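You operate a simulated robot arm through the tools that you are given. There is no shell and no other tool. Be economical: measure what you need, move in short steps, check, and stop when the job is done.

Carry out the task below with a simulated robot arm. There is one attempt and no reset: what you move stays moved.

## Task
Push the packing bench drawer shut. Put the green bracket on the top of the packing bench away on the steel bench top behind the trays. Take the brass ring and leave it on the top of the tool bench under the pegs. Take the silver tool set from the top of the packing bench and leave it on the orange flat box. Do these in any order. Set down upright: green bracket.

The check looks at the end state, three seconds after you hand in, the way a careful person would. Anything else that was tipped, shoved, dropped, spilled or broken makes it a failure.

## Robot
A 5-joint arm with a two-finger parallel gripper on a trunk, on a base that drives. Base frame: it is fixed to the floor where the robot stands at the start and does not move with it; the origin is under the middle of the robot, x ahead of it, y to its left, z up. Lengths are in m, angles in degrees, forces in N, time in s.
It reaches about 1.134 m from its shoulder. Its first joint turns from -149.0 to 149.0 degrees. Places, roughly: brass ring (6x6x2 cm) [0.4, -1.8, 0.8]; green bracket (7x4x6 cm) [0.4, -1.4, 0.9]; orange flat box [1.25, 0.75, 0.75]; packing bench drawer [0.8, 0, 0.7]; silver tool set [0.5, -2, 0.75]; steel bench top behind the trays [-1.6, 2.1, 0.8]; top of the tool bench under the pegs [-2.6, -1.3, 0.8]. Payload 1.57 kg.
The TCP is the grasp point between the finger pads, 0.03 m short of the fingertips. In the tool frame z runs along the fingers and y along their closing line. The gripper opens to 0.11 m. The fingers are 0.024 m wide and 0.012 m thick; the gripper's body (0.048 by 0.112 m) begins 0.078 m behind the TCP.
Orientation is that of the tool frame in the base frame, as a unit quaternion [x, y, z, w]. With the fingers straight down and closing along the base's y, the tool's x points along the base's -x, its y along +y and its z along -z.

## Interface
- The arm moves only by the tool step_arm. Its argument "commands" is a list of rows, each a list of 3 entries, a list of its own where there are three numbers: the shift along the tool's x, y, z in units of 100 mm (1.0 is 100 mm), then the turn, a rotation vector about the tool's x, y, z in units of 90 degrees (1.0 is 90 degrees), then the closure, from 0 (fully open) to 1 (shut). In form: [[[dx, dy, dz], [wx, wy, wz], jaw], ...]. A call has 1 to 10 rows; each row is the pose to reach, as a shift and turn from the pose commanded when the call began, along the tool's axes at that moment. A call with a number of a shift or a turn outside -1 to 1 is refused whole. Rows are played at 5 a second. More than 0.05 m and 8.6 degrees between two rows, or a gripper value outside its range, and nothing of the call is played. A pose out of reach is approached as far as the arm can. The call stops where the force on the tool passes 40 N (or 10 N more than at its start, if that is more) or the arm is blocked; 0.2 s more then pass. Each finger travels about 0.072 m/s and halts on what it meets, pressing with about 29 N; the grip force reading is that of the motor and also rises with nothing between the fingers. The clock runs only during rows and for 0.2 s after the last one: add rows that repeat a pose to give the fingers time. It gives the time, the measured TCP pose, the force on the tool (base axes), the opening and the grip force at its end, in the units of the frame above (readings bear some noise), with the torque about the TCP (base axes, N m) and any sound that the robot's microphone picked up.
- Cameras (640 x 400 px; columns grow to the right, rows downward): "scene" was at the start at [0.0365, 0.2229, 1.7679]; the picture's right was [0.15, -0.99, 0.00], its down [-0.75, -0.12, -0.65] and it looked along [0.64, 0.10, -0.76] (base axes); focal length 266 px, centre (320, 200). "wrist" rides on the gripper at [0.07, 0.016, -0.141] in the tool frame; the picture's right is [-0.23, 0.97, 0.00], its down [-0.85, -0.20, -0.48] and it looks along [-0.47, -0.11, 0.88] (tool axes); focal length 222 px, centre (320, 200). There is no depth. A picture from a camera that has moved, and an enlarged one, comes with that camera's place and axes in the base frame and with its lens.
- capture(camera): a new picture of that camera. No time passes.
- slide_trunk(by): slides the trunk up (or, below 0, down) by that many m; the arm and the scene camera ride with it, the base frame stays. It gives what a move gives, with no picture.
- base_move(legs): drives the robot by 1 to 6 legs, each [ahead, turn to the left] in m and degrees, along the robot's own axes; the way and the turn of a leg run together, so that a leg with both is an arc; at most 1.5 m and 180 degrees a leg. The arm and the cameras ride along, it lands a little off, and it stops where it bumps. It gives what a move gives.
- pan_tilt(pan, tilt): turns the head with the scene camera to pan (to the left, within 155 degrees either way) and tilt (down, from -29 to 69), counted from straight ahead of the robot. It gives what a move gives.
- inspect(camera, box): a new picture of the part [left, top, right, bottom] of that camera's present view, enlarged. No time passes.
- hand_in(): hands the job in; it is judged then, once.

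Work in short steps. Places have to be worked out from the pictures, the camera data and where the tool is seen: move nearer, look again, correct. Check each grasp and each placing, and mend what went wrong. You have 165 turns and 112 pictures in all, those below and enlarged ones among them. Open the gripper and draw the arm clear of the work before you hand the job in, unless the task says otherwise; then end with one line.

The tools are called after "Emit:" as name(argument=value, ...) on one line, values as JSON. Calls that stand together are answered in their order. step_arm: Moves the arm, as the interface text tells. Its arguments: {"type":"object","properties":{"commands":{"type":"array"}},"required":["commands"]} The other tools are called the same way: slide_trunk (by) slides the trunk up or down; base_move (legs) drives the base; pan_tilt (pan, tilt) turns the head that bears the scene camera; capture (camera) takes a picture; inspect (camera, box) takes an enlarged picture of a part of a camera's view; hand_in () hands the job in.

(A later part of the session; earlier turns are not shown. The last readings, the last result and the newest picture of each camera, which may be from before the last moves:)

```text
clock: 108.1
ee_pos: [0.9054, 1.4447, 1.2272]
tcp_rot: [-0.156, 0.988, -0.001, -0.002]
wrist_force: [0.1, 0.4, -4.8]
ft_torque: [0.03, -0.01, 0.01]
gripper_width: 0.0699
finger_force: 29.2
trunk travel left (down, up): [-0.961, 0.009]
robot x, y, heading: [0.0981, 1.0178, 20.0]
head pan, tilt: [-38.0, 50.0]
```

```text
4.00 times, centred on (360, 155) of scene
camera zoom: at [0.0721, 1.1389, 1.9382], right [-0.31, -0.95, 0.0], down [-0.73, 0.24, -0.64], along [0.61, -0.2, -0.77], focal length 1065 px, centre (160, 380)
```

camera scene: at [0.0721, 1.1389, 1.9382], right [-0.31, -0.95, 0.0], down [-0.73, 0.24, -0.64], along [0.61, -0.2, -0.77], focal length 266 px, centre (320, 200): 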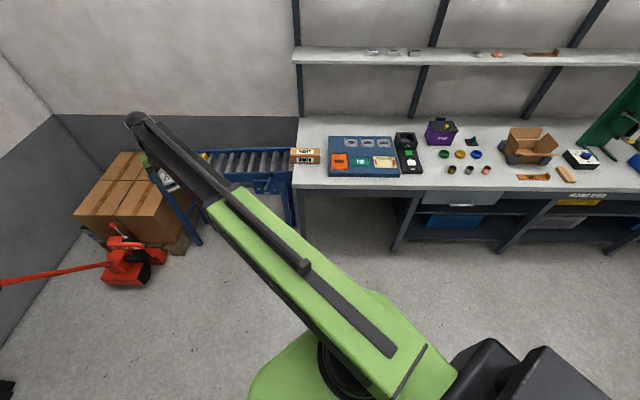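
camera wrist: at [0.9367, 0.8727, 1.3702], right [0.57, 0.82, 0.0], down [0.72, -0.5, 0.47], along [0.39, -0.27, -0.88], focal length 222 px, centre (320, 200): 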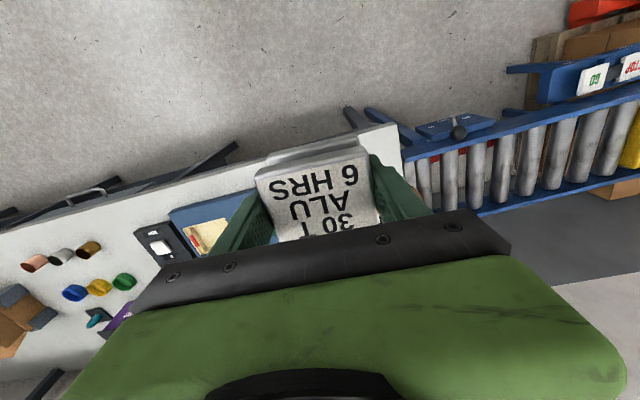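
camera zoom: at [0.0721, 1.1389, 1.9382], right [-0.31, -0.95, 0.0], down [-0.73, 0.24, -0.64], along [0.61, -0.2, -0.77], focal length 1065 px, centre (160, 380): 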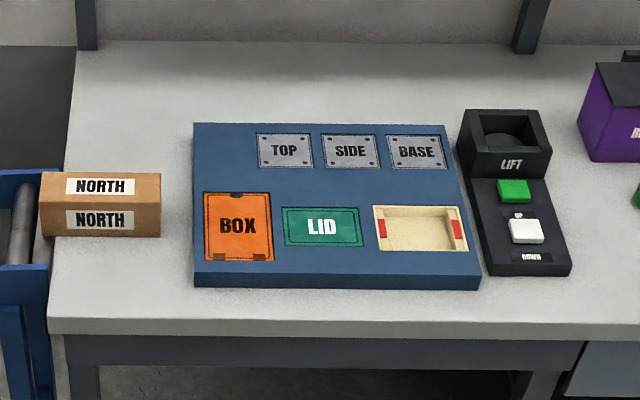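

The orange BOX lies flat in the blue board, centred at about (1.167,0.658), roughly 10×12 cm. I turn back and drive in so the tool set hangs above it.

Emit:
base_move(legs=[[0, -41], [0.213, 0], [0, -4.5]])

Emit:
pan_tilt(pan=25, tilt=50)

Emit:
capture(camera="wrist")

Emit:
capture(camera="scene")

```text
clock: 112.1
ee_pos: [1.1738, 0.6665, 1.2264]
tcp_rot: [0.235, 0.972, 0.001, -0.002]
wrist_force: [-1.0, 0.2, -5.4]
ft_torque: [-0.02, 0.03, 0.01]
gripper_width: 0.0699
finger_force: 29.2
trunk travel left (down, up): [-0.961, 0.009]
robot x, y, heading: [0.2997, 0.9423, -24.8]
head pan, tilt: [-38.0, 50.0]
```

```text
clock: 113.4
ee_pos: [1.1736, 0.6674, 1.2273]
tcp_rot: [0.235, 0.972, 0.0, -0.002]
wrist_force: [0.3, -0.1, -4.4]
ft_torque: [-0.01, 0.01, -0.02]
gripper_width: 0.0695
finger_force: 28.4
trunk travel left (down, up): [-0.961, 0.009]
robot x, y, heading: [0.3041, 0.9407, -24.5]
head pan, tilt: [25.0, 50.0]
```

```text
76 pictures are left
camera wrist: at [1.1193, 0.7128, 1.37], right [0.65, 0.76, 0.0], down [0.67, -0.57, 0.47], along [0.36, -0.31, -0.88], focal length 222 px, centre (320, 200)
```

wrist: 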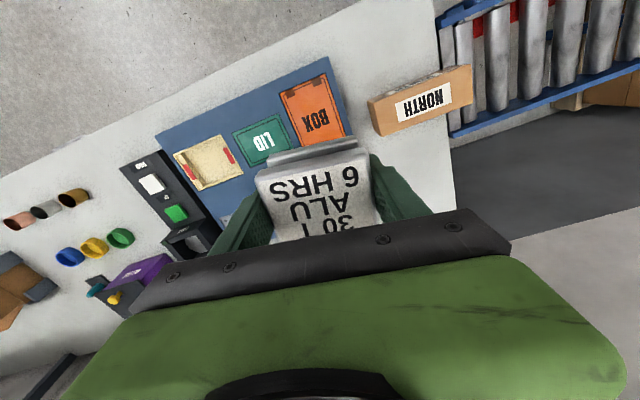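

```text
75 pictures are left
camera scene: at [0.4104, 1.1149, 1.9383], right [0.0, -1.0, 0.0], down [-0.77, 0.0, -0.64], along [0.64, 0.0, -0.77], focal length 266 px, centre (320, 200)
```

scene: 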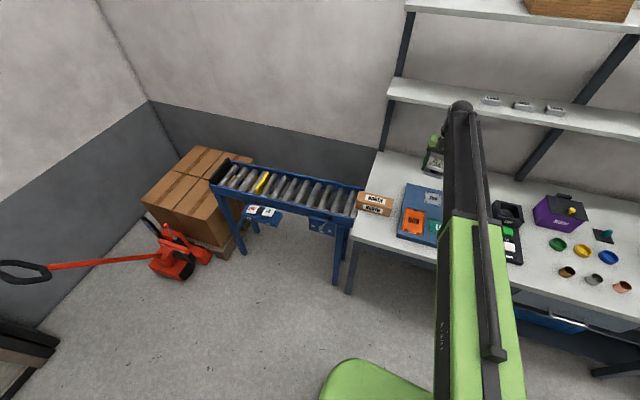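

Both views agree on the box centre at (1.162,0.661). I fine-shift, square the tool set to the box (about 8°), and lower to just above.

Emit:
step_arm(commands=[[[0.08, -0.11, 0], [0, 0, -0.09], 0.6], [[0.08, -0.11, 0], [0, 0, -0.09], 0.6]])

Emit:
slide_trunk(by=-0.26)

Emit:
capture(camera="wrist")

Emit:
inspect(camera="scene", box=[360, 120, 520, 220])

```text
clock: 114.0
ee_pos: [1.1621, 0.6615, 1.227]
tcp_rot: [0.166, 0.986, 0.0, -0.003]
wrist_force: [0.0, 0.0, -4.9]
ft_torque: [0.0, 0.04, -0.02]
gripper_width: 0.0698
finger_force: 29.0
trunk travel left (down, up): [-0.961, 0.009]
robot x, y, heading: [0.2998, 0.9423, -25.0]
head pan, tilt: [25.0, 50.0]
```

```text
clock: 116.7
ee_pos: [1.1619, 0.6615, 0.9661]
tcp_rot: [0.166, 0.986, 0.001, -0.002]
wrist_force: [0.8, 0.5, -5.0]
ft_torque: [0.01, 0.02, -0.01]
gripper_width: 0.0696
finger_force: 28.2
trunk travel left (down, up): [-0.701, 0.269]
robot x, y, heading: [0.2999, 0.9419, -24.7]
head pan, tilt: [25.0, 50.0]
```

```text
74 pictures are left
camera wrist: at [1.1013, 0.6987, 1.1101], right [0.53, 0.85, 0.0], down [0.75, -0.47, 0.47], along [0.4, -0.25, -0.88], focal length 222 px, centre (320, 200)
```

wrist: 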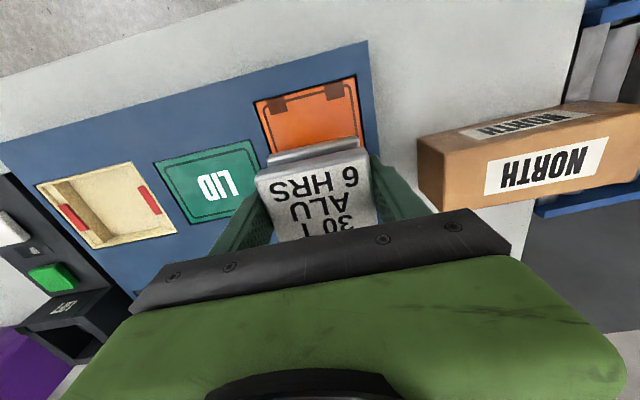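

```text
4.00 times, centred on (440, 170) of scene
camera zoom: at [0.4101, 1.115, 1.6783], right [0.0, -1.0, 0.0], down [-0.77, 0.0, -0.64], along [0.64, 0.0, -0.77], focal length 1065 px, centre (-160, 320)
```

zoom: 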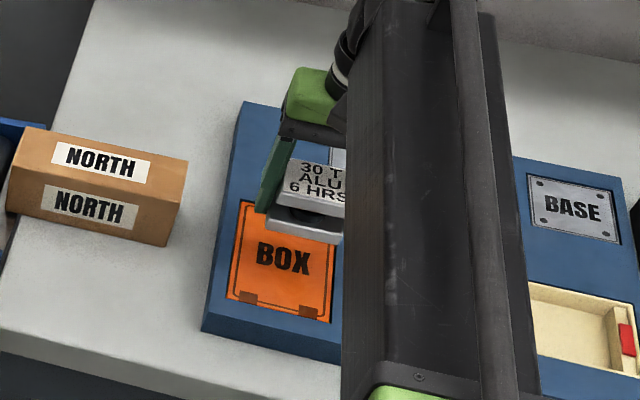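

Centred within a centimetre and square to the box. I descend slowly with the arm until contact.

Emit:
step_arm(commands=[[[-0.07, 0, 0.08], [0, 0, 0], 0.6], [[-0.07, 0, 0.16], [0, 0, 0], 0.6], [[-0.07, 0, 0.24], [0, 0, 0], 0.6], [[-0.07, 0, 0.32], [0, 0, 0], 0.6], [[-0.07, 0, 0.38], [0, 0, 0], 0.6], [[-0.07, 0, 0.44], [0, 0, 0], 0.6]])

Emit:
step_arm(commands=[[[0, 0, 0.03], [0, 0, 0], 0.6], [[0, 0, 0.06], [0, 0, 0], 0.6], [[0, 0, 0.09], [0, 0, 0], 0.6], [[0, 0, 0.12], [0, 0, 0], 0.6], [[0, 0, 0.15], [0, 0, 0], 0.6], [[0, 0, 0.18], [0, 0, 0], 0.6], [[0, 0, 0.21], [0, 0, 0], 0.6], [[0, 0, 0.24], [0, 0, 0], 0.6], [[0, 0, 0.27], [0, 0, 0], 0.6], [[0, 0, 0.3], [0, 0, 0], 0.6]])

Emit:
capture(camera="wrist")

```text
clock: 118.1
ee_pos: [1.1669, 0.6602, 0.9666]
tcp_rot: [0.166, 0.986, 0.0, -0.003]
wrist_force: [0.2, -1.0, -3.8]
ft_torque: [0.01, 0.01, 0.0]
gripper_width: 0.0699
finger_force: 29.0
out of reach, approached as far as the arm can: row 1, 2, 3, 4, 5, 6
trunk travel left (down, up): [-0.701, 0.269]
robot x, y, heading: [0.3034, 0.94, -24.7]
head pan, tilt: [25.0, 50.0]
```

```text
clock: 120.3
ee_pos: [1.1641, 0.6577, 0.9673]
tcp_rot: [0.166, 0.986, 0.001, -0.003]
wrist_force: [-0.4, 0.2, -4.9]
ft_torque: [0.01, 0.02, 0.0]
gripper_width: 0.0698
finger_force: 29.3
out of reach, approached as far as the arm can: row 2, 3, 4, 5, 6, 7, 8, 9, 10
trunk travel left (down, up): [-0.701, 0.269]
robot x, y, heading: [0.299, 0.9391, -24.8]
head pan, tilt: [25.0, 50.0]
```

```text
72 pictures are left
camera wrist: at [1.1042, 0.6964, 1.1101], right [0.53, 0.85, 0.0], down [0.75, -0.47, 0.47], along [0.4, -0.25, -0.88], focal length 222 px, centre (320, 200)
```

wrist: 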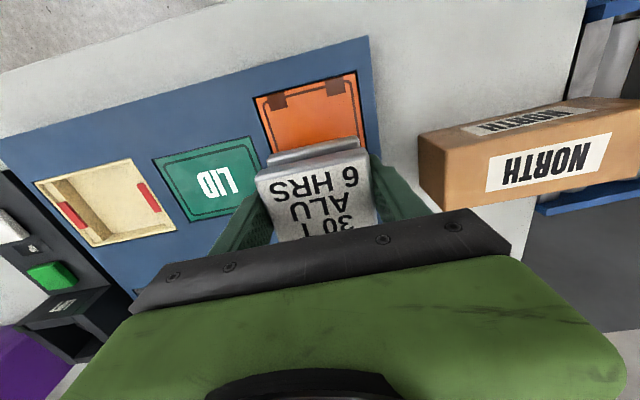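

The arm cannot go lower at this radius, so I lower with the trunk in small increments.

Emit:
slide_trunk(by=-0.035)

Emit:
slide_trunk(by=-0.015)

Emit:
slide_trunk(by=-0.008)

Emit:
inspect(camera="scene", box=[360, 100, 520, 200])

```text
clock: 121.1
ee_pos: [1.163, 0.6594, 0.9332]
tcp_rot: [0.166, 0.986, 0.001, -0.002]
wrist_force: [-0.5, -0.4, -4.7]
ft_torque: [-0.03, -0.01, -0.02]
gripper_width: 0.0699
finger_force: 28.8
trunk travel left (down, up): [-0.666, 0.304]
robot x, y, heading: [0.298, 0.9431, -24.9]
head pan, tilt: [25.0, 50.0]
```

```text
clock: 121.7
ee_pos: [1.1646, 0.6583, 0.9171]
tcp_rot: [0.167, 0.986, 0.002, -0.002]
wrist_force: [0.6, 0.0, -4.3]
ft_torque: [0.01, -0.01, -0.05]
gripper_width: 0.0699
finger_force: 29.1
trunk travel left (down, up): [-0.651, 0.319]
robot x, y, heading: [0.3005, 0.9393, -24.7]
head pan, tilt: [25.0, 50.0]
```

```text
clock: 122.3
ee_pos: [1.1627, 0.6598, 0.9085]
tcp_rot: [0.166, 0.986, 0.001, -0.003]
wrist_force: [-0.6, 0.9, -4.8]
ft_torque: [-0.01, 0.0, 0.02]
gripper_width: 0.0698
finger_force: 29.0
trunk travel left (down, up): [-0.643, 0.327]
robot x, y, heading: [0.2991, 0.9434, -24.8]
head pan, tilt: [25.0, 50.0]
```

```text
4.00 times, centred on (440, 150) of scene
camera zoom: at [0.41, 1.115, 1.6202], right [0.0, -1.0, 0.0], down [-0.77, 0.0, -0.64], along [0.64, 0.0, -0.77], focal length 1065 px, centre (-160, 400)
```

zoom: 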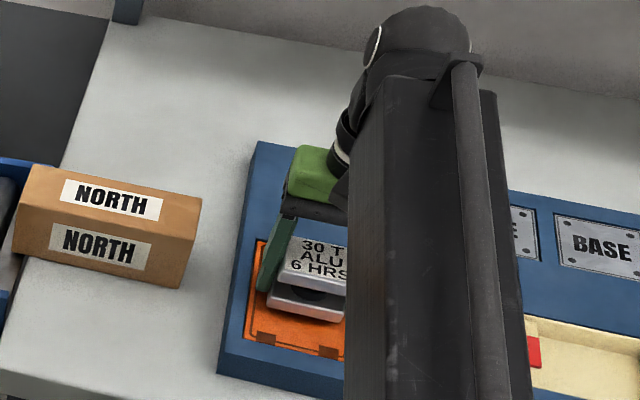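

Almost down with no contact yet. I continue in smaller increments.

Emit:
slide_trunk(by=-0.008)

Emit:
slide_trunk(by=-0.006)

Emit:
slide_trunk(by=-0.005)

Emit:
inspect(camera="scene", box=[400, 130, 480, 180])

```text
clock: 122.9
ee_pos: [1.1639, 0.6599, 0.9025]
tcp_rot: [0.166, 0.986, 0.001, -0.003]
wrist_force: [0.3, 0.8, -4.6]
ft_torque: [-0.02, -0.02, 0.01]
gripper_width: 0.0699
finger_force: 29.1
trunk travel left (down, up): [-0.635, 0.335]
robot x, y, heading: [0.3045, 0.9382, -24.9]
head pan, tilt: [25.0, 50.0]
```

```text
clock: 123.3
ee_pos: [1.1638, 0.6592, 0.9004]
tcp_rot: [0.166, 0.986, -0.001, 0.0]
wrist_force: [-0.5, 1.7, 24.6]
ft_torque: [0.1, 0.32, -0.09]
gripper_width: 0.0699
finger_force: 28.3
trunk travel left (down, up): [-0.632, 0.338]
robot x, y, heading: [0.3006, 0.9405, -24.9]
head pan, tilt: [25.0, 50.0]
stopped: the force on the tool passed its limit at 52 N (the readings are from after the stop); the commanded pose is now the measured one
```

```text
clock: 123.6
ee_pos: [1.1636, 0.6597, 0.9018]
tcp_rot: [0.166, 0.986, 0.0, 0.002]
wrist_force: [0.1, 1.3, 33.4]
ft_torque: [0.13, 0.53, -0.08]
gripper_width: 0.0698
finger_force: 28.9
trunk travel left (down, up): [-0.631, 0.339]
robot x, y, heading: [0.2991, 0.9387, -25.0]
head pan, tilt: [25.0, 50.0]
stopped: the force on the tool passed its limit at 50 N (the readings are from after the stop); the commanded pose is now the measured one
```

```text
8.00 times, centred on (440, 155) of scene
camera zoom: at [0.4055, 1.1167, 1.6091], right [0.0, -1.0, 0.0], down [-0.76, 0.0, -0.64], along [0.64, 0.0, -0.76], focal length 2131 px, centre (-640, 560)
```

zoom: 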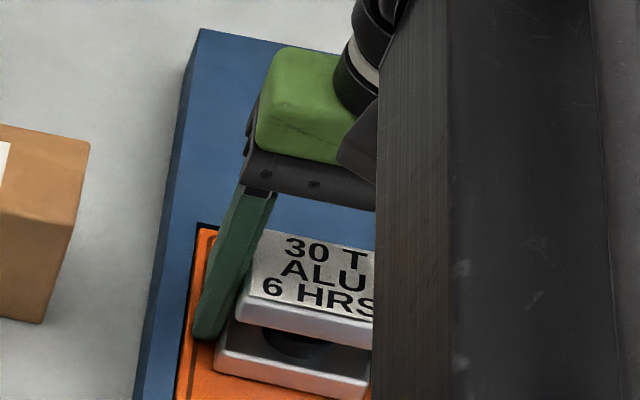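

Contact, pressing with about 33 N. I ease off 2 mm, open, and check before rising.

Emit:
slide_trunk(by=0.002)

Emit:
step_arm(commands=[[[0, 0, 0], [0, 0, 0], 0.3], [[0, 0, 0], [0, 0, 0], 0.2], [[0, 0, 0], [0, 0, 0], 0.1], [[0, 0, 0], [0, 0, 0], 0.1]])

Emit:
slide_trunk(by=0.3)

Emit:
capture(camera="wrist")

```text
clock: 124.1
ee_pos: [1.1649, 0.659, 0.9008]
tcp_rot: [0.167, 0.986, 0.0, 0.001]
wrist_force: [-6.3, 2.4, 12.1]
ft_torque: [0.16, 0.39, 0.03]
gripper_width: 0.0699
finger_force: 29.5
trunk travel left (down, up): [-0.633, 0.337]
robot x, y, heading: [0.2988, 0.9404, -24.8]
head pan, tilt: [25.0, 50.0]
```

```text
clock: 125.1
ee_pos: [1.1663, 0.6587, 0.9006]
tcp_rot: [0.166, 0.986, -0.001, 0.001]
wrist_force: [3.2, -0.7, 15.9]
ft_torque: [-0.28, 0.1, 0.23]
gripper_width: 0.0804
finger_force: 0.1
trunk travel left (down, up): [-0.633, 0.337]
robot x, y, heading: [0.3043, 0.942, -25.0]
head pan, tilt: [25.0, 50.0]
```

```text
clock: 128.1
ee_pos: [1.1662, 0.659, 1.1998]
tcp_rot: [0.166, 0.986, 0.0, 0.001]
wrist_force: [-0.5, 0.9, -0.4]
ft_torque: [-0.04, 0.01, -0.04]
gripper_width: 0.0992
finger_force: 0.0
trunk travel left (down, up): [-0.933, 0.037]
robot x, y, heading: [0.3, 0.9385, -24.8]
head pan, tilt: [25.0, 50.0]
```

```text
69 pictures are left
camera wrist: at [1.1053, 0.696, 1.3422], right [0.53, 0.85, 0.0], down [0.74, -0.47, 0.48], along [0.41, -0.26, -0.88], focal length 222 px, centre (320, 200)
```

wrist: 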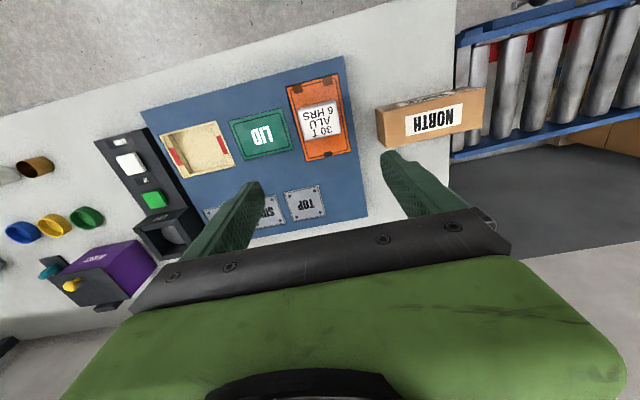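

The tool set stands centred on the orange box. Next the brass ring: I back off and drive back toward the far end, taking the angled approach that keeps clear of the rack and wall.

Emit:
base_move(legs=[[-0.25, 0], [0, -83], [1.4, 0], [0.35, 0], [0, 38], [0.68, 0]])

Emit:
base_move(legs=[[0, 25]])

Emit:
pan_tilt(pan=20, tilt=50)

Emit:
capture(camera="wrist")

Emit:
capture(camera="scene")

```text
clock: 147.0
ee_pos: [0.1806, -2.0727, 1.2006]
tcp_rot: [0.533, 0.846, -0.001, 0.001]
wrist_force: [0.4, 0.1, 0.2]
ft_torque: [0.02, 0.01, 0.01]
gripper_width: 0.0991
finger_force: 0.1
trunk travel left (down, up): [-0.933, 0.037]
robot x, y, heading: [-0.23, -1.2587, -69.8]
head pan, tilt: [25.0, 50.0]
```

```text
clock: 148.7
ee_pos: [0.4895, -1.8124, 1.2012]
tcp_rot: [0.331, 0.944, 0.0, 0.002]
wrist_force: [-1.0, -1.1, -0.3]
ft_torque: [0.05, -0.04, -0.03]
gripper_width: 0.0989
finger_force: 0.0
trunk travel left (down, up): [-0.933, 0.037]
robot x, y, heading: [-0.2267, -1.2529, -44.2]
head pan, tilt: [25.0, 50.0]
```

```text
clock: 149.4
ee_pos: [0.4894, -1.8143, 1.1994]
tcp_rot: [0.332, 0.943, -0.001, 0.001]
wrist_force: [0.0, 0.1, 0.2]
ft_torque: [-0.02, 0.0, 0.0]
gripper_width: 0.099
finger_force: 0.1
trunk travel left (down, up): [-0.933, 0.037]
robot x, y, heading: [-0.226, -1.2555, -44.4]
head pan, tilt: [20.0, 50.0]
```

```text
68 pictures are left
camera wrist: at [0.4455, -1.7573, 1.3422], right [0.79, 0.62, 0.0], down [0.54, -0.69, 0.48], along [0.3, -0.38, -0.88], focal length 222 px, centre (320, 200)
```

wrist: 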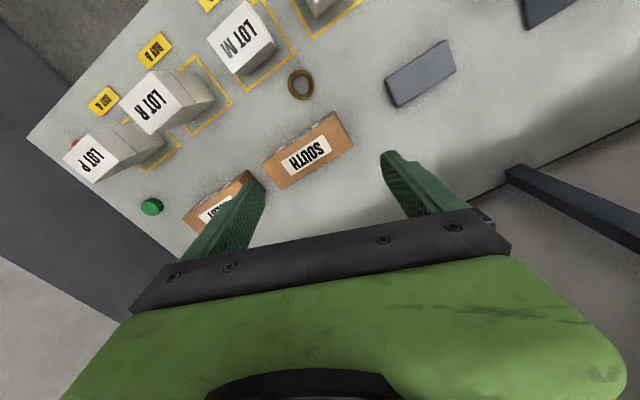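

```text
67 pictures are left
camera scene: at [-0.069, -1.1323, 1.9106], right [-0.41, -0.91, 0.0], down [-0.7, 0.32, -0.64], along [0.58, -0.27, -0.77], focal length 266 px, centre (320, 200)
```

scene: 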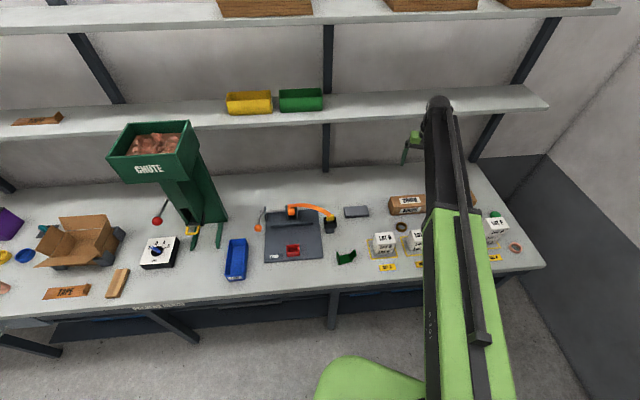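

The ring is at about (0.426,-1.79), in the gap between LOT M and the SOUTH carton. Gripping along the bench direction (72°) leaves both fingers free. I move over it, turn the tool and lower partway.

Emit:
step_arm(commands=[[[0.22, -0.07, 0], [0, 0, -0.08], 0.1], [[0.44, -0.14, 0], [0, 0, -0.16], 0.1], [[0.64, -0.21, 0], [0, 0, -0.23], 0.1], [[0.64, -0.21, 0], [0, 0, -0.23], 0.1]])

Emit:
slide_trunk(by=-0.2)

Emit:
capture(camera="wrist")

```text
clock: 150.4
ee_pos: [0.4274, -1.7913, 1.2009]
tcp_rot: [0.156, 0.988, 0.0, 0.001]
wrist_force: [0.3, 0.1, 0.1]
ft_torque: [0.03, 0.04, -0.01]
gripper_width: 0.0991
finger_force: 0.1
trunk travel left (down, up): [-0.933, 0.037]
robot x, y, heading: [-0.2282, -1.2538, -44.8]
head pan, tilt: [20.0, 50.0]
```

```text
clock: 152.6
ee_pos: [0.4283, -1.7908, 1.0]
tcp_rot: [0.156, 0.988, 0.0, 0.001]
wrist_force: [-0.1, 0.1, 0.0]
ft_torque: [-0.03, -0.02, 0.01]
gripper_width: 0.0991
finger_force: 0.1
trunk travel left (down, up): [-0.733, 0.237]
robot x, y, heading: [-0.2276, -1.2542, -44.6]
head pan, tilt: [20.0, 50.0]
```

```text
66 pictures are left
camera wrist: at [0.3657, -1.7538, 1.1423], right [0.52, 0.86, 0.0], down [0.75, -0.45, 0.48], along [0.41, -0.25, -0.88], focal length 222 px, centre (320, 200)
```

wrist: 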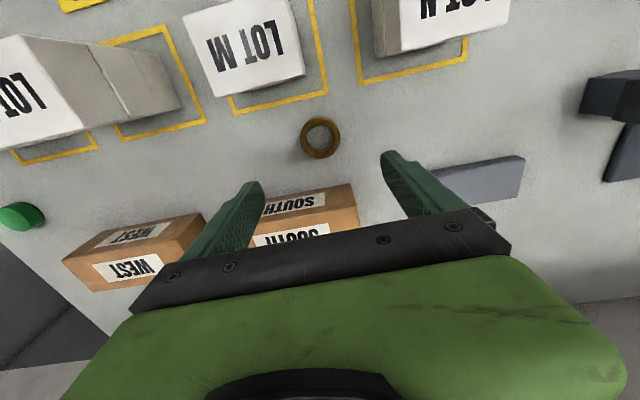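

Centred within a few millimetres. I lower in steps down to just above the bench and grip.

Emit:
slide_trunk(by=-0.09)

Emit:
capture(camera="wrist")

```text
clock: 153.8
ee_pos: [0.4264, -1.7907, 0.9096]
tcp_rot: [0.157, 0.988, 0.0, 0.0]
wrist_force: [-0.1, 0.5, 0.2]
ft_torque: [0.0, -0.05, -0.02]
gripper_width: 0.099
finger_force: 0.0
trunk travel left (down, up): [-0.643, 0.327]
robot x, y, heading: [-0.2246, -1.254, -44.4]
head pan, tilt: [20.0, 50.0]
```

```text
65 pictures are left
camera wrist: at [0.3657, -1.7538, 1.0523], right [0.52, 0.86, 0.0], down [0.75, -0.45, 0.48], along [0.41, -0.25, -0.88], focal length 222 px, centre (320, 200)
```

wrist: 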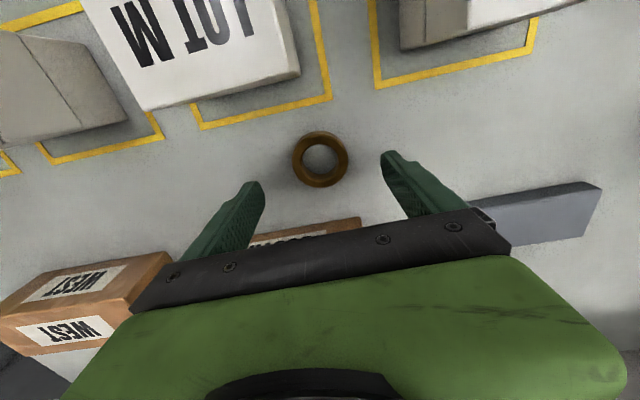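

Still centred. I nudge 4 mm, lower 37 mm and close.

Emit:
step_arm(commands=[[[0.04, 0, 0], [0, 0, 0], 0.1], [[0.04, 0, 0], [0, 0, 0], 0.1]])

Emit:
slide_trunk(by=-0.037)

Emit:
step_arm(commands=[[[0, 0, 0], [0, 0, 0], 0.3], [[0, 0, 0], [0, 0, 0], 0.5], [[0, 0, 0], [0, 0, 0], 0.7], [[0, 0, 0], [0, 0, 0], 0.8], [[0, 0, 0], [0, 0, 0], 0.8], [[0, 0, 0], [0, 0, 0], 0.8]])

Emit:
capture(camera="wrist")

```text
clock: 154.4
ee_pos: [0.4236, -1.7903, 0.91]
tcp_rot: [0.156, 0.988, 0.0, 0.0]
wrist_force: [0.2, 0.6, 0.4]
ft_torque: [-0.03, -0.02, 0.01]
gripper_width: 0.0992
finger_force: 0.1
trunk travel left (down, up): [-0.643, 0.327]
robot x, y, heading: [-0.2273, -1.2562, -44.3]
head pan, tilt: [20.0, 50.0]
```

```text
clock: 155.2
ee_pos: [0.4233, -1.7895, 0.8733]
tcp_rot: [0.156, 0.988, 0.0, 0.001]
wrist_force: [-0.1, 0.3, -0.6]
ft_torque: [0.02, -0.02, -0.02]
gripper_width: 0.099
finger_force: 0.1
trunk travel left (down, up): [-0.606, 0.364]
robot x, y, heading: [-0.2304, -1.2555, -44.6]
head pan, tilt: [20.0, 50.0]
```

```text
clock: 156.6
ee_pos: [0.4223, -1.7892, 0.8736]
tcp_rot: [0.157, 0.988, 0.0, 0.001]
wrist_force: [1.8, 0.9, 1.5]
ft_torque: [0.09, -0.01, -0.02]
gripper_width: 0.0557
finger_force: 28.7
trunk travel left (down, up): [-0.606, 0.364]
robot x, y, heading: [-0.2267, -1.2525, -44.5]
head pan, tilt: [20.0, 50.0]
```

```text
64 pictures are left
camera wrist: at [0.3619, -1.7525, 1.0153], right [0.52, 0.86, 0.0], down [0.75, -0.45, 0.48], along [0.41, -0.25, -0.88], focal length 222 px, centre (320, 200)
```

wrist: 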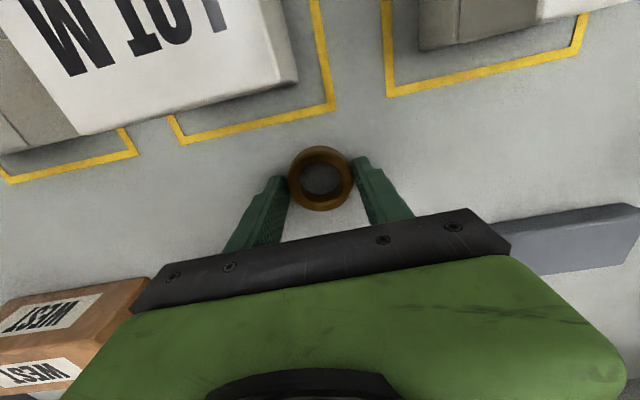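

The ring is gripped (56 mm). I lift it high and drive to the tool bench, turning left so the arm does not sweep past the rack.

Emit:
slide_trunk(by=0.35)

Emit:
capture(camera="wrist")

Emit:
base_move(legs=[[-0.5, 0], [0, 100], [0, 93], [1.0, 0], [0.65, 0]])

Emit:
pan_tilt(pan=75, tilt=35)

Emit:
capture(camera="scene")

```text
clock: 160.0
ee_pos: [0.4235, -1.7899, 1.2225]
tcp_rot: [0.156, 0.988, 0.0, 0.001]
wrist_force: [-1.0, 0.5, -0.6]
ft_torque: [0.03, -0.02, 0.01]
gripper_width: 0.0553
finger_force: 29.2
trunk travel left (down, up): [-0.956, 0.014]
robot x, y, heading: [-0.2264, -1.2538, -44.4]
head pan, tilt: [20.0, 50.0]
```

```text
63 pictures are left
camera wrist: at [0.362, -1.7528, 1.3651], right [0.52, 0.86, 0.0], down [0.75, -0.45, 0.48], along [0.41, -0.25, -0.88], focal length 222 px, centre (320, 200)
```

wrist: 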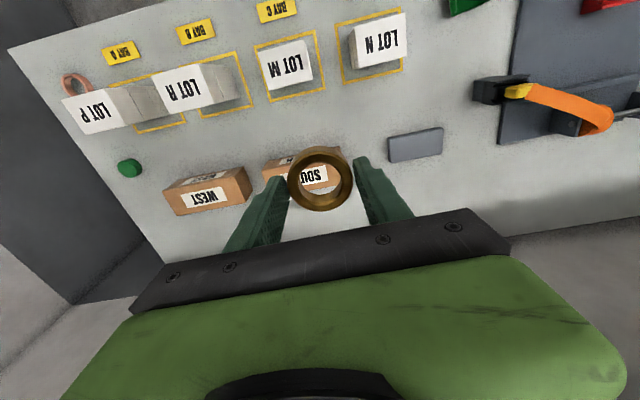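

```text
clock: 178.9
ee_pos: [-2.6194, 0.5117, 1.2223]
tcp_rot: [0.996, -0.089, -0.001, 0.0]
wrist_force: [-0.1, -0.4, -2.0]
ft_torque: [-0.01, 0.02, 0.0]
gripper_width: 0.0554
finger_force: 29.0
trunk travel left (down, up): [-0.956, 0.014]
robot x, y, heading: [-1.8972, 0.0666, 143.4]
head pan, tilt: [20.0, 50.0]
```

```text
clock: 180.2
ee_pos: [-2.6195, 0.5125, 1.223]
tcp_rot: [0.996, -0.09, -0.001, 0.0]
wrist_force: [-0.3, 0.5, -1.9]
ft_torque: [-0.03, -0.02, -0.02]
gripper_width: 0.0551
finger_force: 29.2
trunk travel left (down, up): [-0.956, 0.014]
robot x, y, heading: [-1.902, 0.0709, 143.4]
head pan, tilt: [75.0, 35.0]
```

```text
62 pictures are left
camera scene: at [-2.0332, -0.1475, 1.9553], right [-0.62, 0.78, 0.0], down [0.45, 0.36, -0.82], along [-0.64, -0.51, -0.57], focal length 266 px, centre (320, 200)
```

scene: 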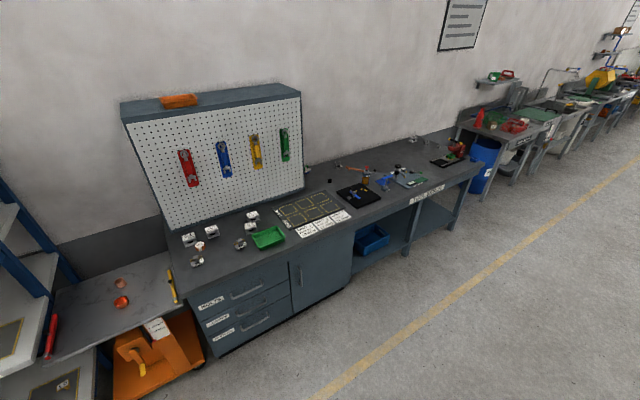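

The tool bench with the peg panel is in view. I enlarge its left part to find free space under the pegs.

Emit:
inspect(camera="scene", box=[150, 160, 390, 310])

```text
2.67 times, centred on (270, 235) of scene
camera zoom: at [-2.0332, -0.1475, 1.9553], right [-0.62, 0.78, 0.0], down [0.45, 0.36, -0.82], along [-0.64, -0.51, -0.57], focal length 710 px, centre (453, 107)
```

zoom: 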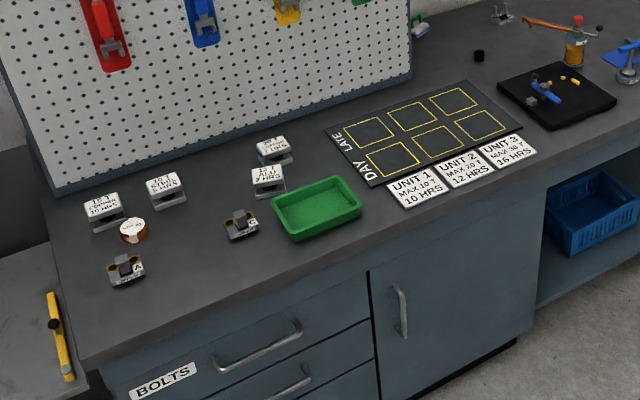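

Free spot under the pegs between the small tools: about (-2.66,-1.35). I drive up so the arm reaches over it.

Emit:
base_move(legs=[[0, 84.8], [0.7, 0], [0, 18.8]])

Emit:
pan_tilt(pan=22, tilt=50)

Emit:
capture(camera="scene")

Emit:
capture(camera="wrist")

```text
clock: 188.6
ee_pos: [-2.6132, -1.2531, 1.223]
tcp_rot: [0.685, 0.728, -0.002, 0.001]
wrist_force: [-0.5, 1.4, -1.0]
ft_torque: [-0.05, -0.11, 0.0]
gripper_width: 0.0553
finger_force: 28.5
trunk travel left (down, up): [-0.956, 0.014]
robot x, y, heading: [-2.3523, -0.4537, -113.0]
head pan, tilt: [75.0, 35.0]
```

```text
clock: 189.8
ee_pos: [-2.6116, -1.2561, 1.2233]
tcp_rot: [0.685, 0.728, -0.001, 0.002]
wrist_force: [0.2, -0.3, -1.3]
ft_torque: [0.03, -0.01, -0.01]
gripper_width: 0.0549
finger_force: 28.8
trunk travel left (down, up): [-0.956, 0.014]
robot x, y, heading: [-2.3523, -0.4521, -113.2]
head pan, tilt: [22.0, 50.0]
```

```text
60 pictures are left
camera scene: at [-2.18, -0.5546, 1.9336], right [-1.0, 0.02, 0.0], down [0.02, 0.77, -0.64], along [-0.01, -0.64, -0.77], focal length 266 px, centre (320, 200)
```

scene: 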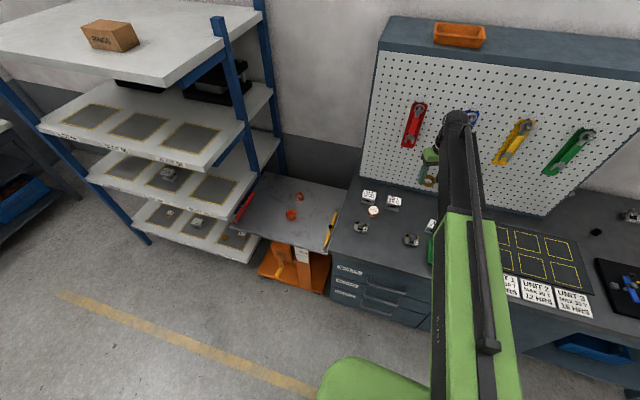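

```text
59 pictures are left
camera wrist: at [-2.6, -1.1853, 1.3651], right [0.99, -0.17, 0.0], down [-0.15, -0.87, 0.48], along [-0.08, -0.47, -0.88], focal length 222 px, centre (320, 200)
```

wrist: 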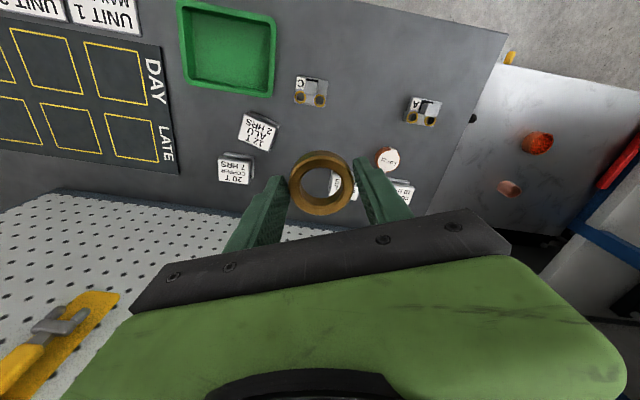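

The bench top here is again about z 0.84. Free spot between the small tools: about (-2.692,-1.357). I move over it with the fingers parallel to the bench, then lower partway.

Emit:
step_arm(commands=[[[-0.32, -0.29, 0], [0, 0, 0.08], 0.8], [[-0.64, -0.58, 0], [0, 0, 0.16], 0.8], [[-0.96, -0.86, 0], [0, 0, 0.235], 0.8], [[-0.96, -0.86, 0], [0, 0, 0.235], 0.8]])

Emit:
slide_trunk(by=-0.22)

Emit:
capture(camera="wrist")

Emit:
capture(camera="scene")

```text
clock: 190.8
ee_pos: [-2.6858, -1.3397, 1.2228]
tcp_rot: [0.807, 0.59, -0.002, 0.001]
wrist_force: [-0.3, 0.5, -2.4]
ft_torque: [0.0, 0.01, -0.01]
gripper_width: 0.0552
finger_force: 29.4
out of reach, approached as far as the arm can: row 3, 4
trunk travel left (down, up): [-0.956, 0.014]
robot x, y, heading: [-2.3535, -0.4525, -113.2]
head pan, tilt: [22.0, 50.0]
```

```text
clock: 193.2
ee_pos: [-2.685, -1.3401, 1.0032]
tcp_rot: [0.807, 0.59, -0.001, 0.002]
wrist_force: [0.0, -0.1, -0.5]
ft_torque: [0.01, 0.0, 0.02]
gripper_width: 0.0553
finger_force: 29.4
trunk travel left (down, up): [-0.736, 0.234]
robot x, y, heading: [-2.3488, -0.4563, -113.1]
head pan, tilt: [22.0, 50.0]
```

```text
58 pictures are left
camera wrist: at [-2.6488, -1.2779, 1.145], right [0.86, -0.51, 0.0], down [-0.45, -0.75, 0.48], along [-0.25, -0.41, -0.88], focal length 222 px, centre (320, 200)
```

wrist: 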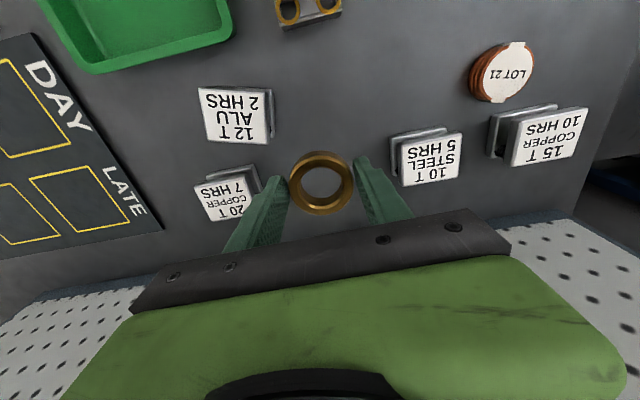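

```text
57 pictures are left
camera scene: at [-2.1799, -0.5546, 1.7136], right [-1.0, 0.02, 0.0], down [0.02, 0.77, -0.64], along [-0.01, -0.64, -0.77], focal length 266 px, centre (320, 200)
```

scene: 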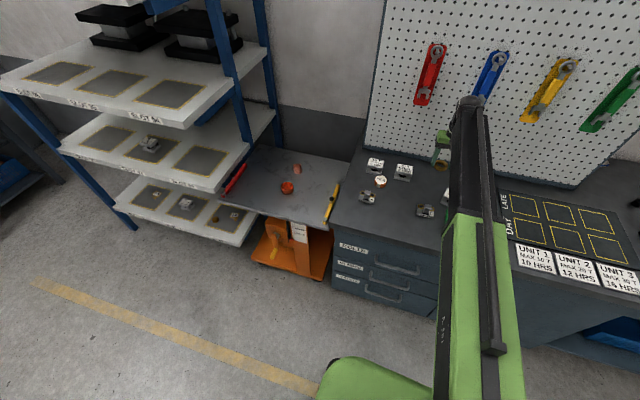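

The drop line lands between "12 T" and "10 T" with room on both sides. I lower, then inch down to contact.

Emit:
slide_trunk(by=-0.1)

Emit:
capture(camera="wrist")

Emit:
slide_trunk(by=-0.022)

Emit:
slide_trunk(by=-0.005)

Emit:
slide_trunk(by=-0.004)

Emit:
capture(camera="wrist")

```text
clock: 194.5
ee_pos: [-2.6855, -1.3395, 0.9029]
tcp_rot: [0.807, 0.591, -0.001, 0.001]
wrist_force: [-0.1, 0.2, -2.2]
ft_torque: [0.03, -0.02, 0.0]
gripper_width: 0.0552
finger_force: 29.5
trunk travel left (down, up): [-0.636, 0.334]
robot x, y, heading: [-2.3551, -0.4497, -113.1]
head pan, tilt: [22.0, 50.0]
```

```text
56 pictures are left
camera wrist: at [-2.6487, -1.2779, 1.045], right [0.86, -0.51, 0.0], down [-0.45, -0.75, 0.48], along [-0.25, -0.41, -0.88], focal length 222 px, centre (320, 200)
```

wrist: 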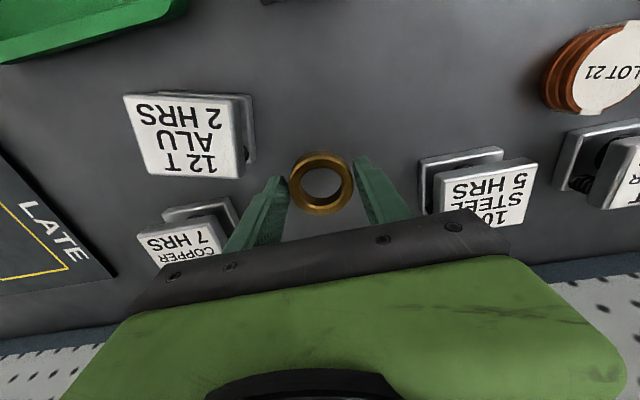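

```text
clock: 195.2
ee_pos: [-2.6839, -1.3405, 0.8809]
tcp_rot: [0.807, 0.59, -0.001, 0.002]
wrist_force: [0.2, 0.3, -1.6]
ft_torque: [0.01, 0.04, 0.01]
gripper_width: 0.0551
finger_force: 29.1
trunk travel left (down, up): [-0.614, 0.356]
robot x, y, heading: [-2.3542, -0.4557, -113.2]
head pan, tilt: [22.0, 50.0]
```

```text
clock: 195.7
ee_pos: [-2.6854, -1.3388, 0.8755]
tcp_rot: [0.807, 0.59, -0.002, 0.0]
wrist_force: [0.3, 0.3, -1.9]
ft_torque: [0.0, 0.02, -0.01]
gripper_width: 0.0551
finger_force: 28.8
trunk travel left (down, up): [-0.609, 0.361]
robot x, y, heading: [-2.3554, -0.4536, -113.0]
head pan, tilt: [22.0, 50.0]
```

```text
clock: 196.3
ee_pos: [-2.6848, -1.3382, 0.8727]
tcp_rot: [0.808, 0.589, -0.002, 0.001]
wrist_force: [-1.1, -5.7, 11.5]
ft_torque: [0.05, -0.16, -0.03]
gripper_width: 0.0552
finger_force: 28.9
trunk travel left (down, up): [-0.605, 0.365]
robot x, y, heading: [-2.3532, -0.4512, -113.4]
head pan, tilt: [22.0, 50.0]
```

```text
55 pictures are left
camera wrist: at [-2.6484, -1.2772, 1.0152], right [0.86, -0.51, 0.0], down [-0.45, -0.75, 0.48], along [-0.25, -0.41, -0.88], focal length 222 px, centre (320, 200)
```

wrist: 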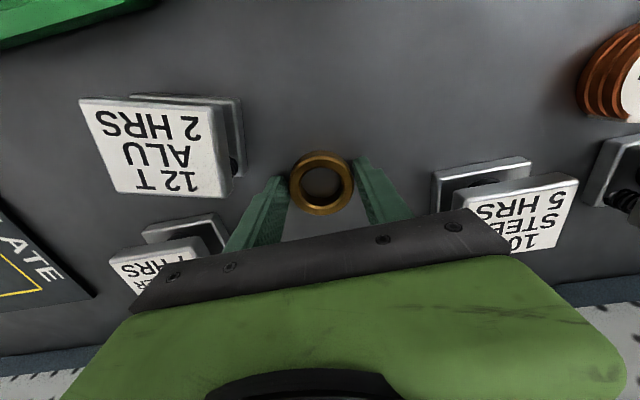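

Contact at 11 N. I open moderately and rise.

Emit:
step_arm(commands=[[[0, 0, 0], [0, 0, 0], 0.4], [[0, 0, 0], [0, 0, 0], 0.3], [[0, 0, 0], [0, 0, 0], 0.3], [[0, 0, 0], [0, 0, 0], 0.3]])

Emit:
slide_trunk(by=0.35)

Emit:
capture(camera="wrist")

```text
clock: 197.3
ee_pos: [-2.685, -1.3388, 0.8711]
tcp_rot: [0.807, 0.59, -0.001, 0.001]
wrist_force: [0.0, 0.1, 0.1]
ft_torque: [0.03, 0.03, 0.0]
gripper_width: 0.0769
finger_force: 0.1
trunk travel left (down, up): [-0.605, 0.365]
robot x, y, heading: [-2.353, -0.4548, -113.3]
head pan, tilt: [22.0, 50.0]
```

```text
clock: 200.7
ee_pos: [-2.6852, -1.3389, 1.2222]
tcp_rot: [0.807, 0.59, -0.001, 0.001]
wrist_force: [0.6, -0.2, 0.9]
ft_torque: [-0.03, 0.04, 0.02]
gripper_width: 0.0771
finger_force: 0.1
trunk travel left (down, up): [-0.955, 0.015]
robot x, y, heading: [-2.3535, -0.4515, -113.2]
head pan, tilt: [22.0, 50.0]
```

```text
54 pictures are left
camera wrist: at [-2.6487, -1.2779, 1.3641], right [0.86, -0.51, 0.0], down [-0.45, -0.75, 0.48], along [-0.25, -0.41, -0.88], focal length 222 px, centre (320, 200)
```

wrist: 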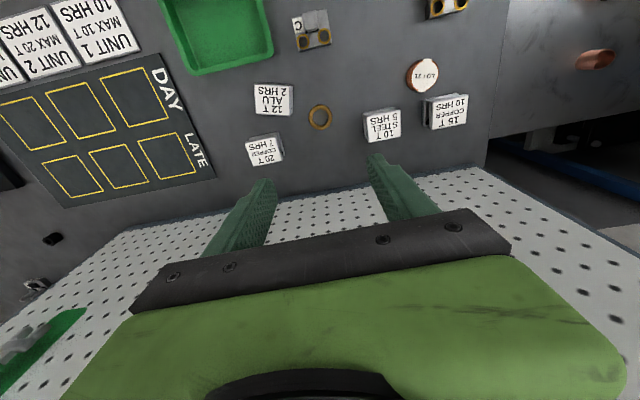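

The ring lies flat on the bench under the pegs. Now I go back to the packing bench for the green bracket.

Emit:
base_move(legs=[[-0.35, 0], [0, 83], [1.0, 0], [0.96, 0]])

Emit:
pan_tilt(pan=20, tilt=50)

Emit:
capture(camera="scene")

Emit:
capture(camera="wrist")

```text
clock: 216.0
ee_pos: [0.3565, -1.5292, 1.2223]
tcp_rot: [0.204, 0.979, -0.001, 0.002]
wrist_force: [0.6, -1.0, -0.1]
ft_torque: [0.03, -0.01, -0.01]
gripper_width: 0.0768
finger_force: 0.0
trunk travel left (down, up): [-0.955, 0.015]
robot x, y, heading: [-0.4927, -1.1111, -28.7]
head pan, tilt: [22.0, 50.0]
```

```text
clock: 216.6
ee_pos: [0.357, -1.5305, 1.2229]
tcp_rot: [0.204, 0.979, -0.001, 0.002]
wrist_force: [-0.2, 0.0, 0.4]
ft_torque: [0.02, 0.0, 0.0]
gripper_width: 0.0771
finger_force: 0.0
trunk travel left (down, up): [-0.955, 0.015]
robot x, y, heading: [-0.4967, -1.113, -29.3]
head pan, tilt: [20.0, 50.0]
```

```text
53 pictures are left
camera scene: at [-0.3716, -0.9529, 1.9326], right [-0.16, -0.99, 0.0], down [-0.76, 0.12, -0.64], along [0.63, -0.1, -0.77], focal length 266 px, centre (320, 200)
```

scene: 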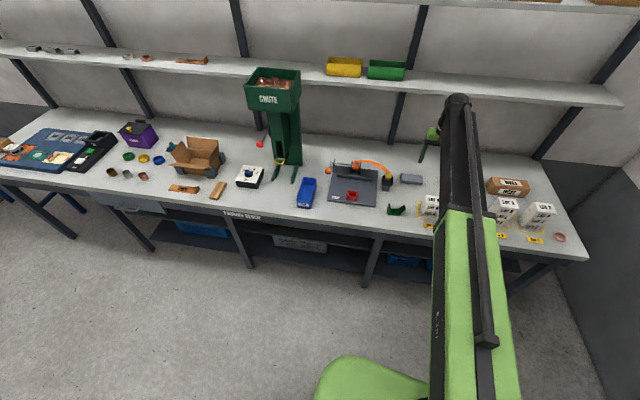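

```text
52 pictures are left
camera wrist: at [0.2984, -1.488, 1.3642], right [0.6, 0.8, 0.0], down [0.7, -0.52, 0.48], along [0.39, -0.29, -0.88], focal length 222 px, centre (320, 200)
```

wrist: 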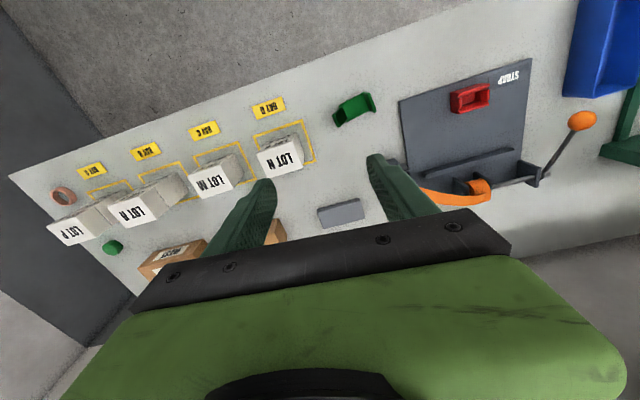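

Emit:
inspect(camera="wrist", box=[300, 70, 420, 145])

Emit:
inspect(camera="scene", box=[360, 180, 440, 230])

```text
5.33 times, centred on (360, 108) of wrist
camera zoom: at [0.2984, -1.488, 1.3642], right [0.6, 0.8, 0.0], down [0.7, -0.52, 0.48], along [0.39, -0.29, -0.88], focal length 1185 px, centre (107, 693)
```

zoom: 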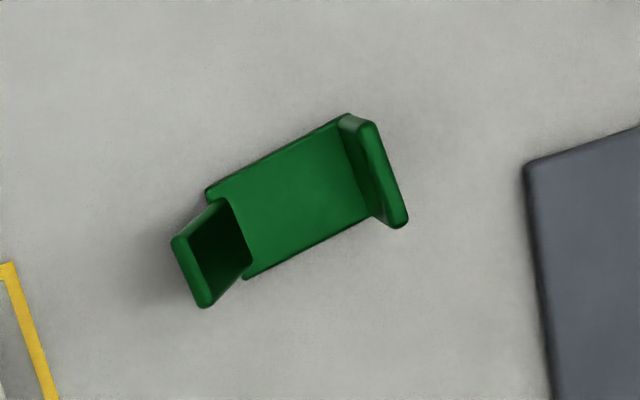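

```text
8.00 times, centred on (400, 205) of scene
camera zoom: at [-0.3716, -0.9529, 1.9326], right [-0.16, -0.99, 0.0], down [-0.76, 0.12, -0.64], along [0.63, -0.1, -0.77], focal length 2131 px, centre (-320, 160)
```

zoom: 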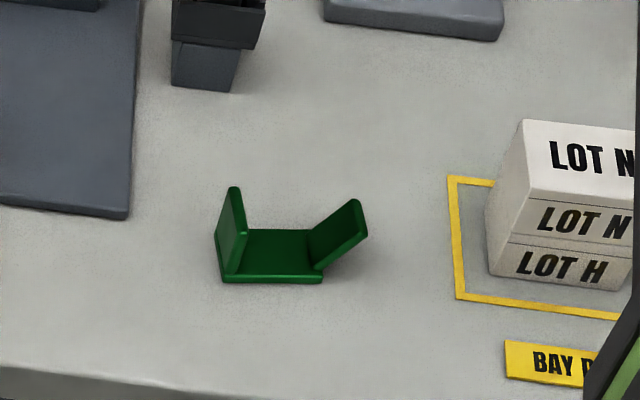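

The bracket stands upright on its base plate; the flange nearer the strap board is vertical at about (0.395,-1.435), facing ~76°, the other leans outward. I'll pinch the vertical flange by its faces: move over it with the fingers partly closed and lower partway.

Emit:
step_arm(commands=[[[0, 0.33, 0], [0, 0, -0.05], 0.5], [[0.02, 0.66, 0], [0, 0, -0.095], 0.5], [[0.03, 1.0, 0], [0, 0, -0.095], 0.5], [[0.03, 1.0, 0], [0, 0, -0.095], 0.5]])

Emit:
slide_trunk(by=-0.22)

Emit:
capture(camera="wrist")

```text
clock: 217.6
ee_pos: [0.3917, -1.4391, 1.222]
tcp_rot: [0.129, 0.992, 0.0, 0.002]
wrist_force: [0.2, 0.1, -0.2]
ft_torque: [-0.01, 0.01, 0.01]
gripper_width: 0.055
finger_force: 0.1
trunk travel left (down, up): [-0.955, 0.015]
robot x, y, heading: [-0.4907, -1.1116, -29.1]
head pan, tilt: [20.0, 50.0]
```

```text
clock: 219.9
ee_pos: [0.3897, -1.4391, 1.0022]
tcp_rot: [0.13, 0.992, -0.001, 0.001]
wrist_force: [0.7, 0.4, -0.5]
ft_torque: [-0.02, 0.0, 0.02]
gripper_width: 0.0548
finger_force: 0.0
trunk travel left (down, up): [-0.735, 0.235]
robot x, y, heading: [-0.4985, -1.1092, -28.8]
head pan, tilt: [20.0, 50.0]
```

```text
49 pictures are left
camera wrist: at [0.3277, -1.4058, 1.1442], right [0.47, 0.88, 0.0], down [0.77, -0.41, 0.48], along [0.42, -0.23, -0.88], focal length 222 px, centre (320, 200)
```

wrist: 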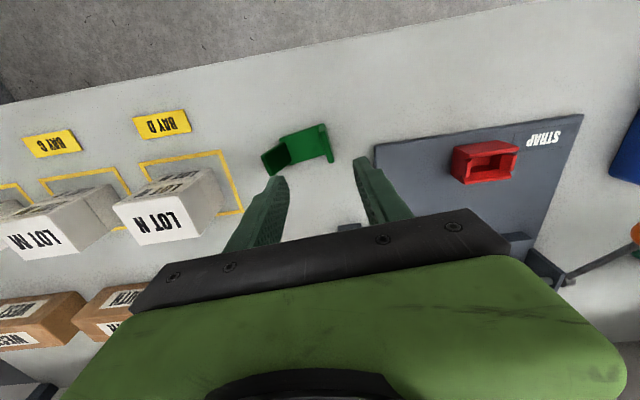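

Emit:
inspect(camera="wrist", box=[240, 100, 400, 200])

```text
4.00 times, centred on (320, 150) of wrist
camera zoom: at [0.3277, -1.4058, 1.1442], right [0.47, 0.88, 0.0], down [0.77, -0.41, 0.48], along [0.42, -0.23, -0.88], focal length 888 px, centre (320, 400)
```

zoom: 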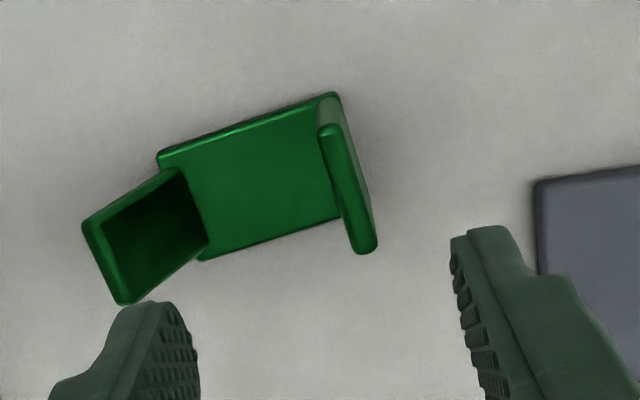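

The flange's top centre is at (0.390,-1.432) with normal ~81°. I correct 7 mm and 6°, lower to just above it and look again.

Emit:
step_arm(commands=[[[0.02, 0.07, 0], [0, 0, -0.065], 0.5], [[0.02, 0.07, 0], [0, 0, -0.065], 0.5]])

Emit:
slide_trunk(by=-0.055)

Emit:
inspect(camera="wrist", box=[240, 100, 400, 200])

```text
clock: 220.5
ee_pos: [0.3914, -1.4319, 1.0022]
tcp_rot: [0.08, 0.997, -0.001, 0.002]
wrist_force: [0.0, 0.1, 0.0]
ft_torque: [-0.01, -0.03, 0.0]
gripper_width: 0.055
finger_force: 0.0
trunk travel left (down, up): [-0.735, 0.235]
robot x, y, heading: [-0.494, -1.1146, -29.1]
head pan, tilt: [20.0, 50.0]
```

```text
clock: 221.5
ee_pos: [0.3914, -1.4323, 0.9473]
tcp_rot: [0.079, 0.997, -0.001, 0.002]
wrist_force: [0.7, -0.7, -0.8]
ft_torque: [0.0, -0.01, 0.02]
gripper_width: 0.055
finger_force: 0.0
trunk travel left (down, up): [-0.68, 0.29]
robot x, y, heading: [-0.4946, -1.1112, -29.3]
head pan, tilt: [20.0, 50.0]
```

```text
4.00 times, centred on (320, 150) of wrist
camera zoom: at [0.3241, -1.4049, 1.0892], right [0.38, 0.93, 0.0], down [0.81, -0.33, 0.48], along [0.45, -0.18, -0.88], focal length 888 px, centre (320, 400)
```

zoom: 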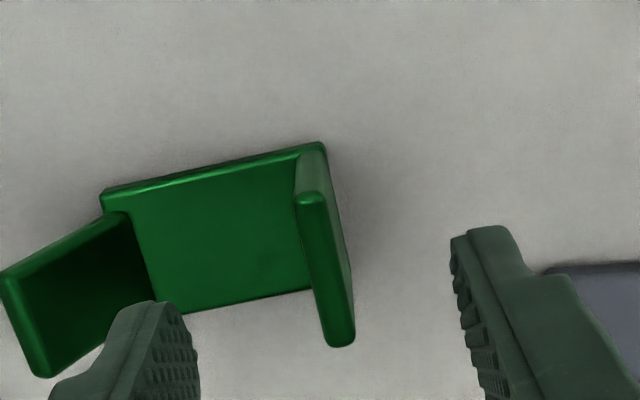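

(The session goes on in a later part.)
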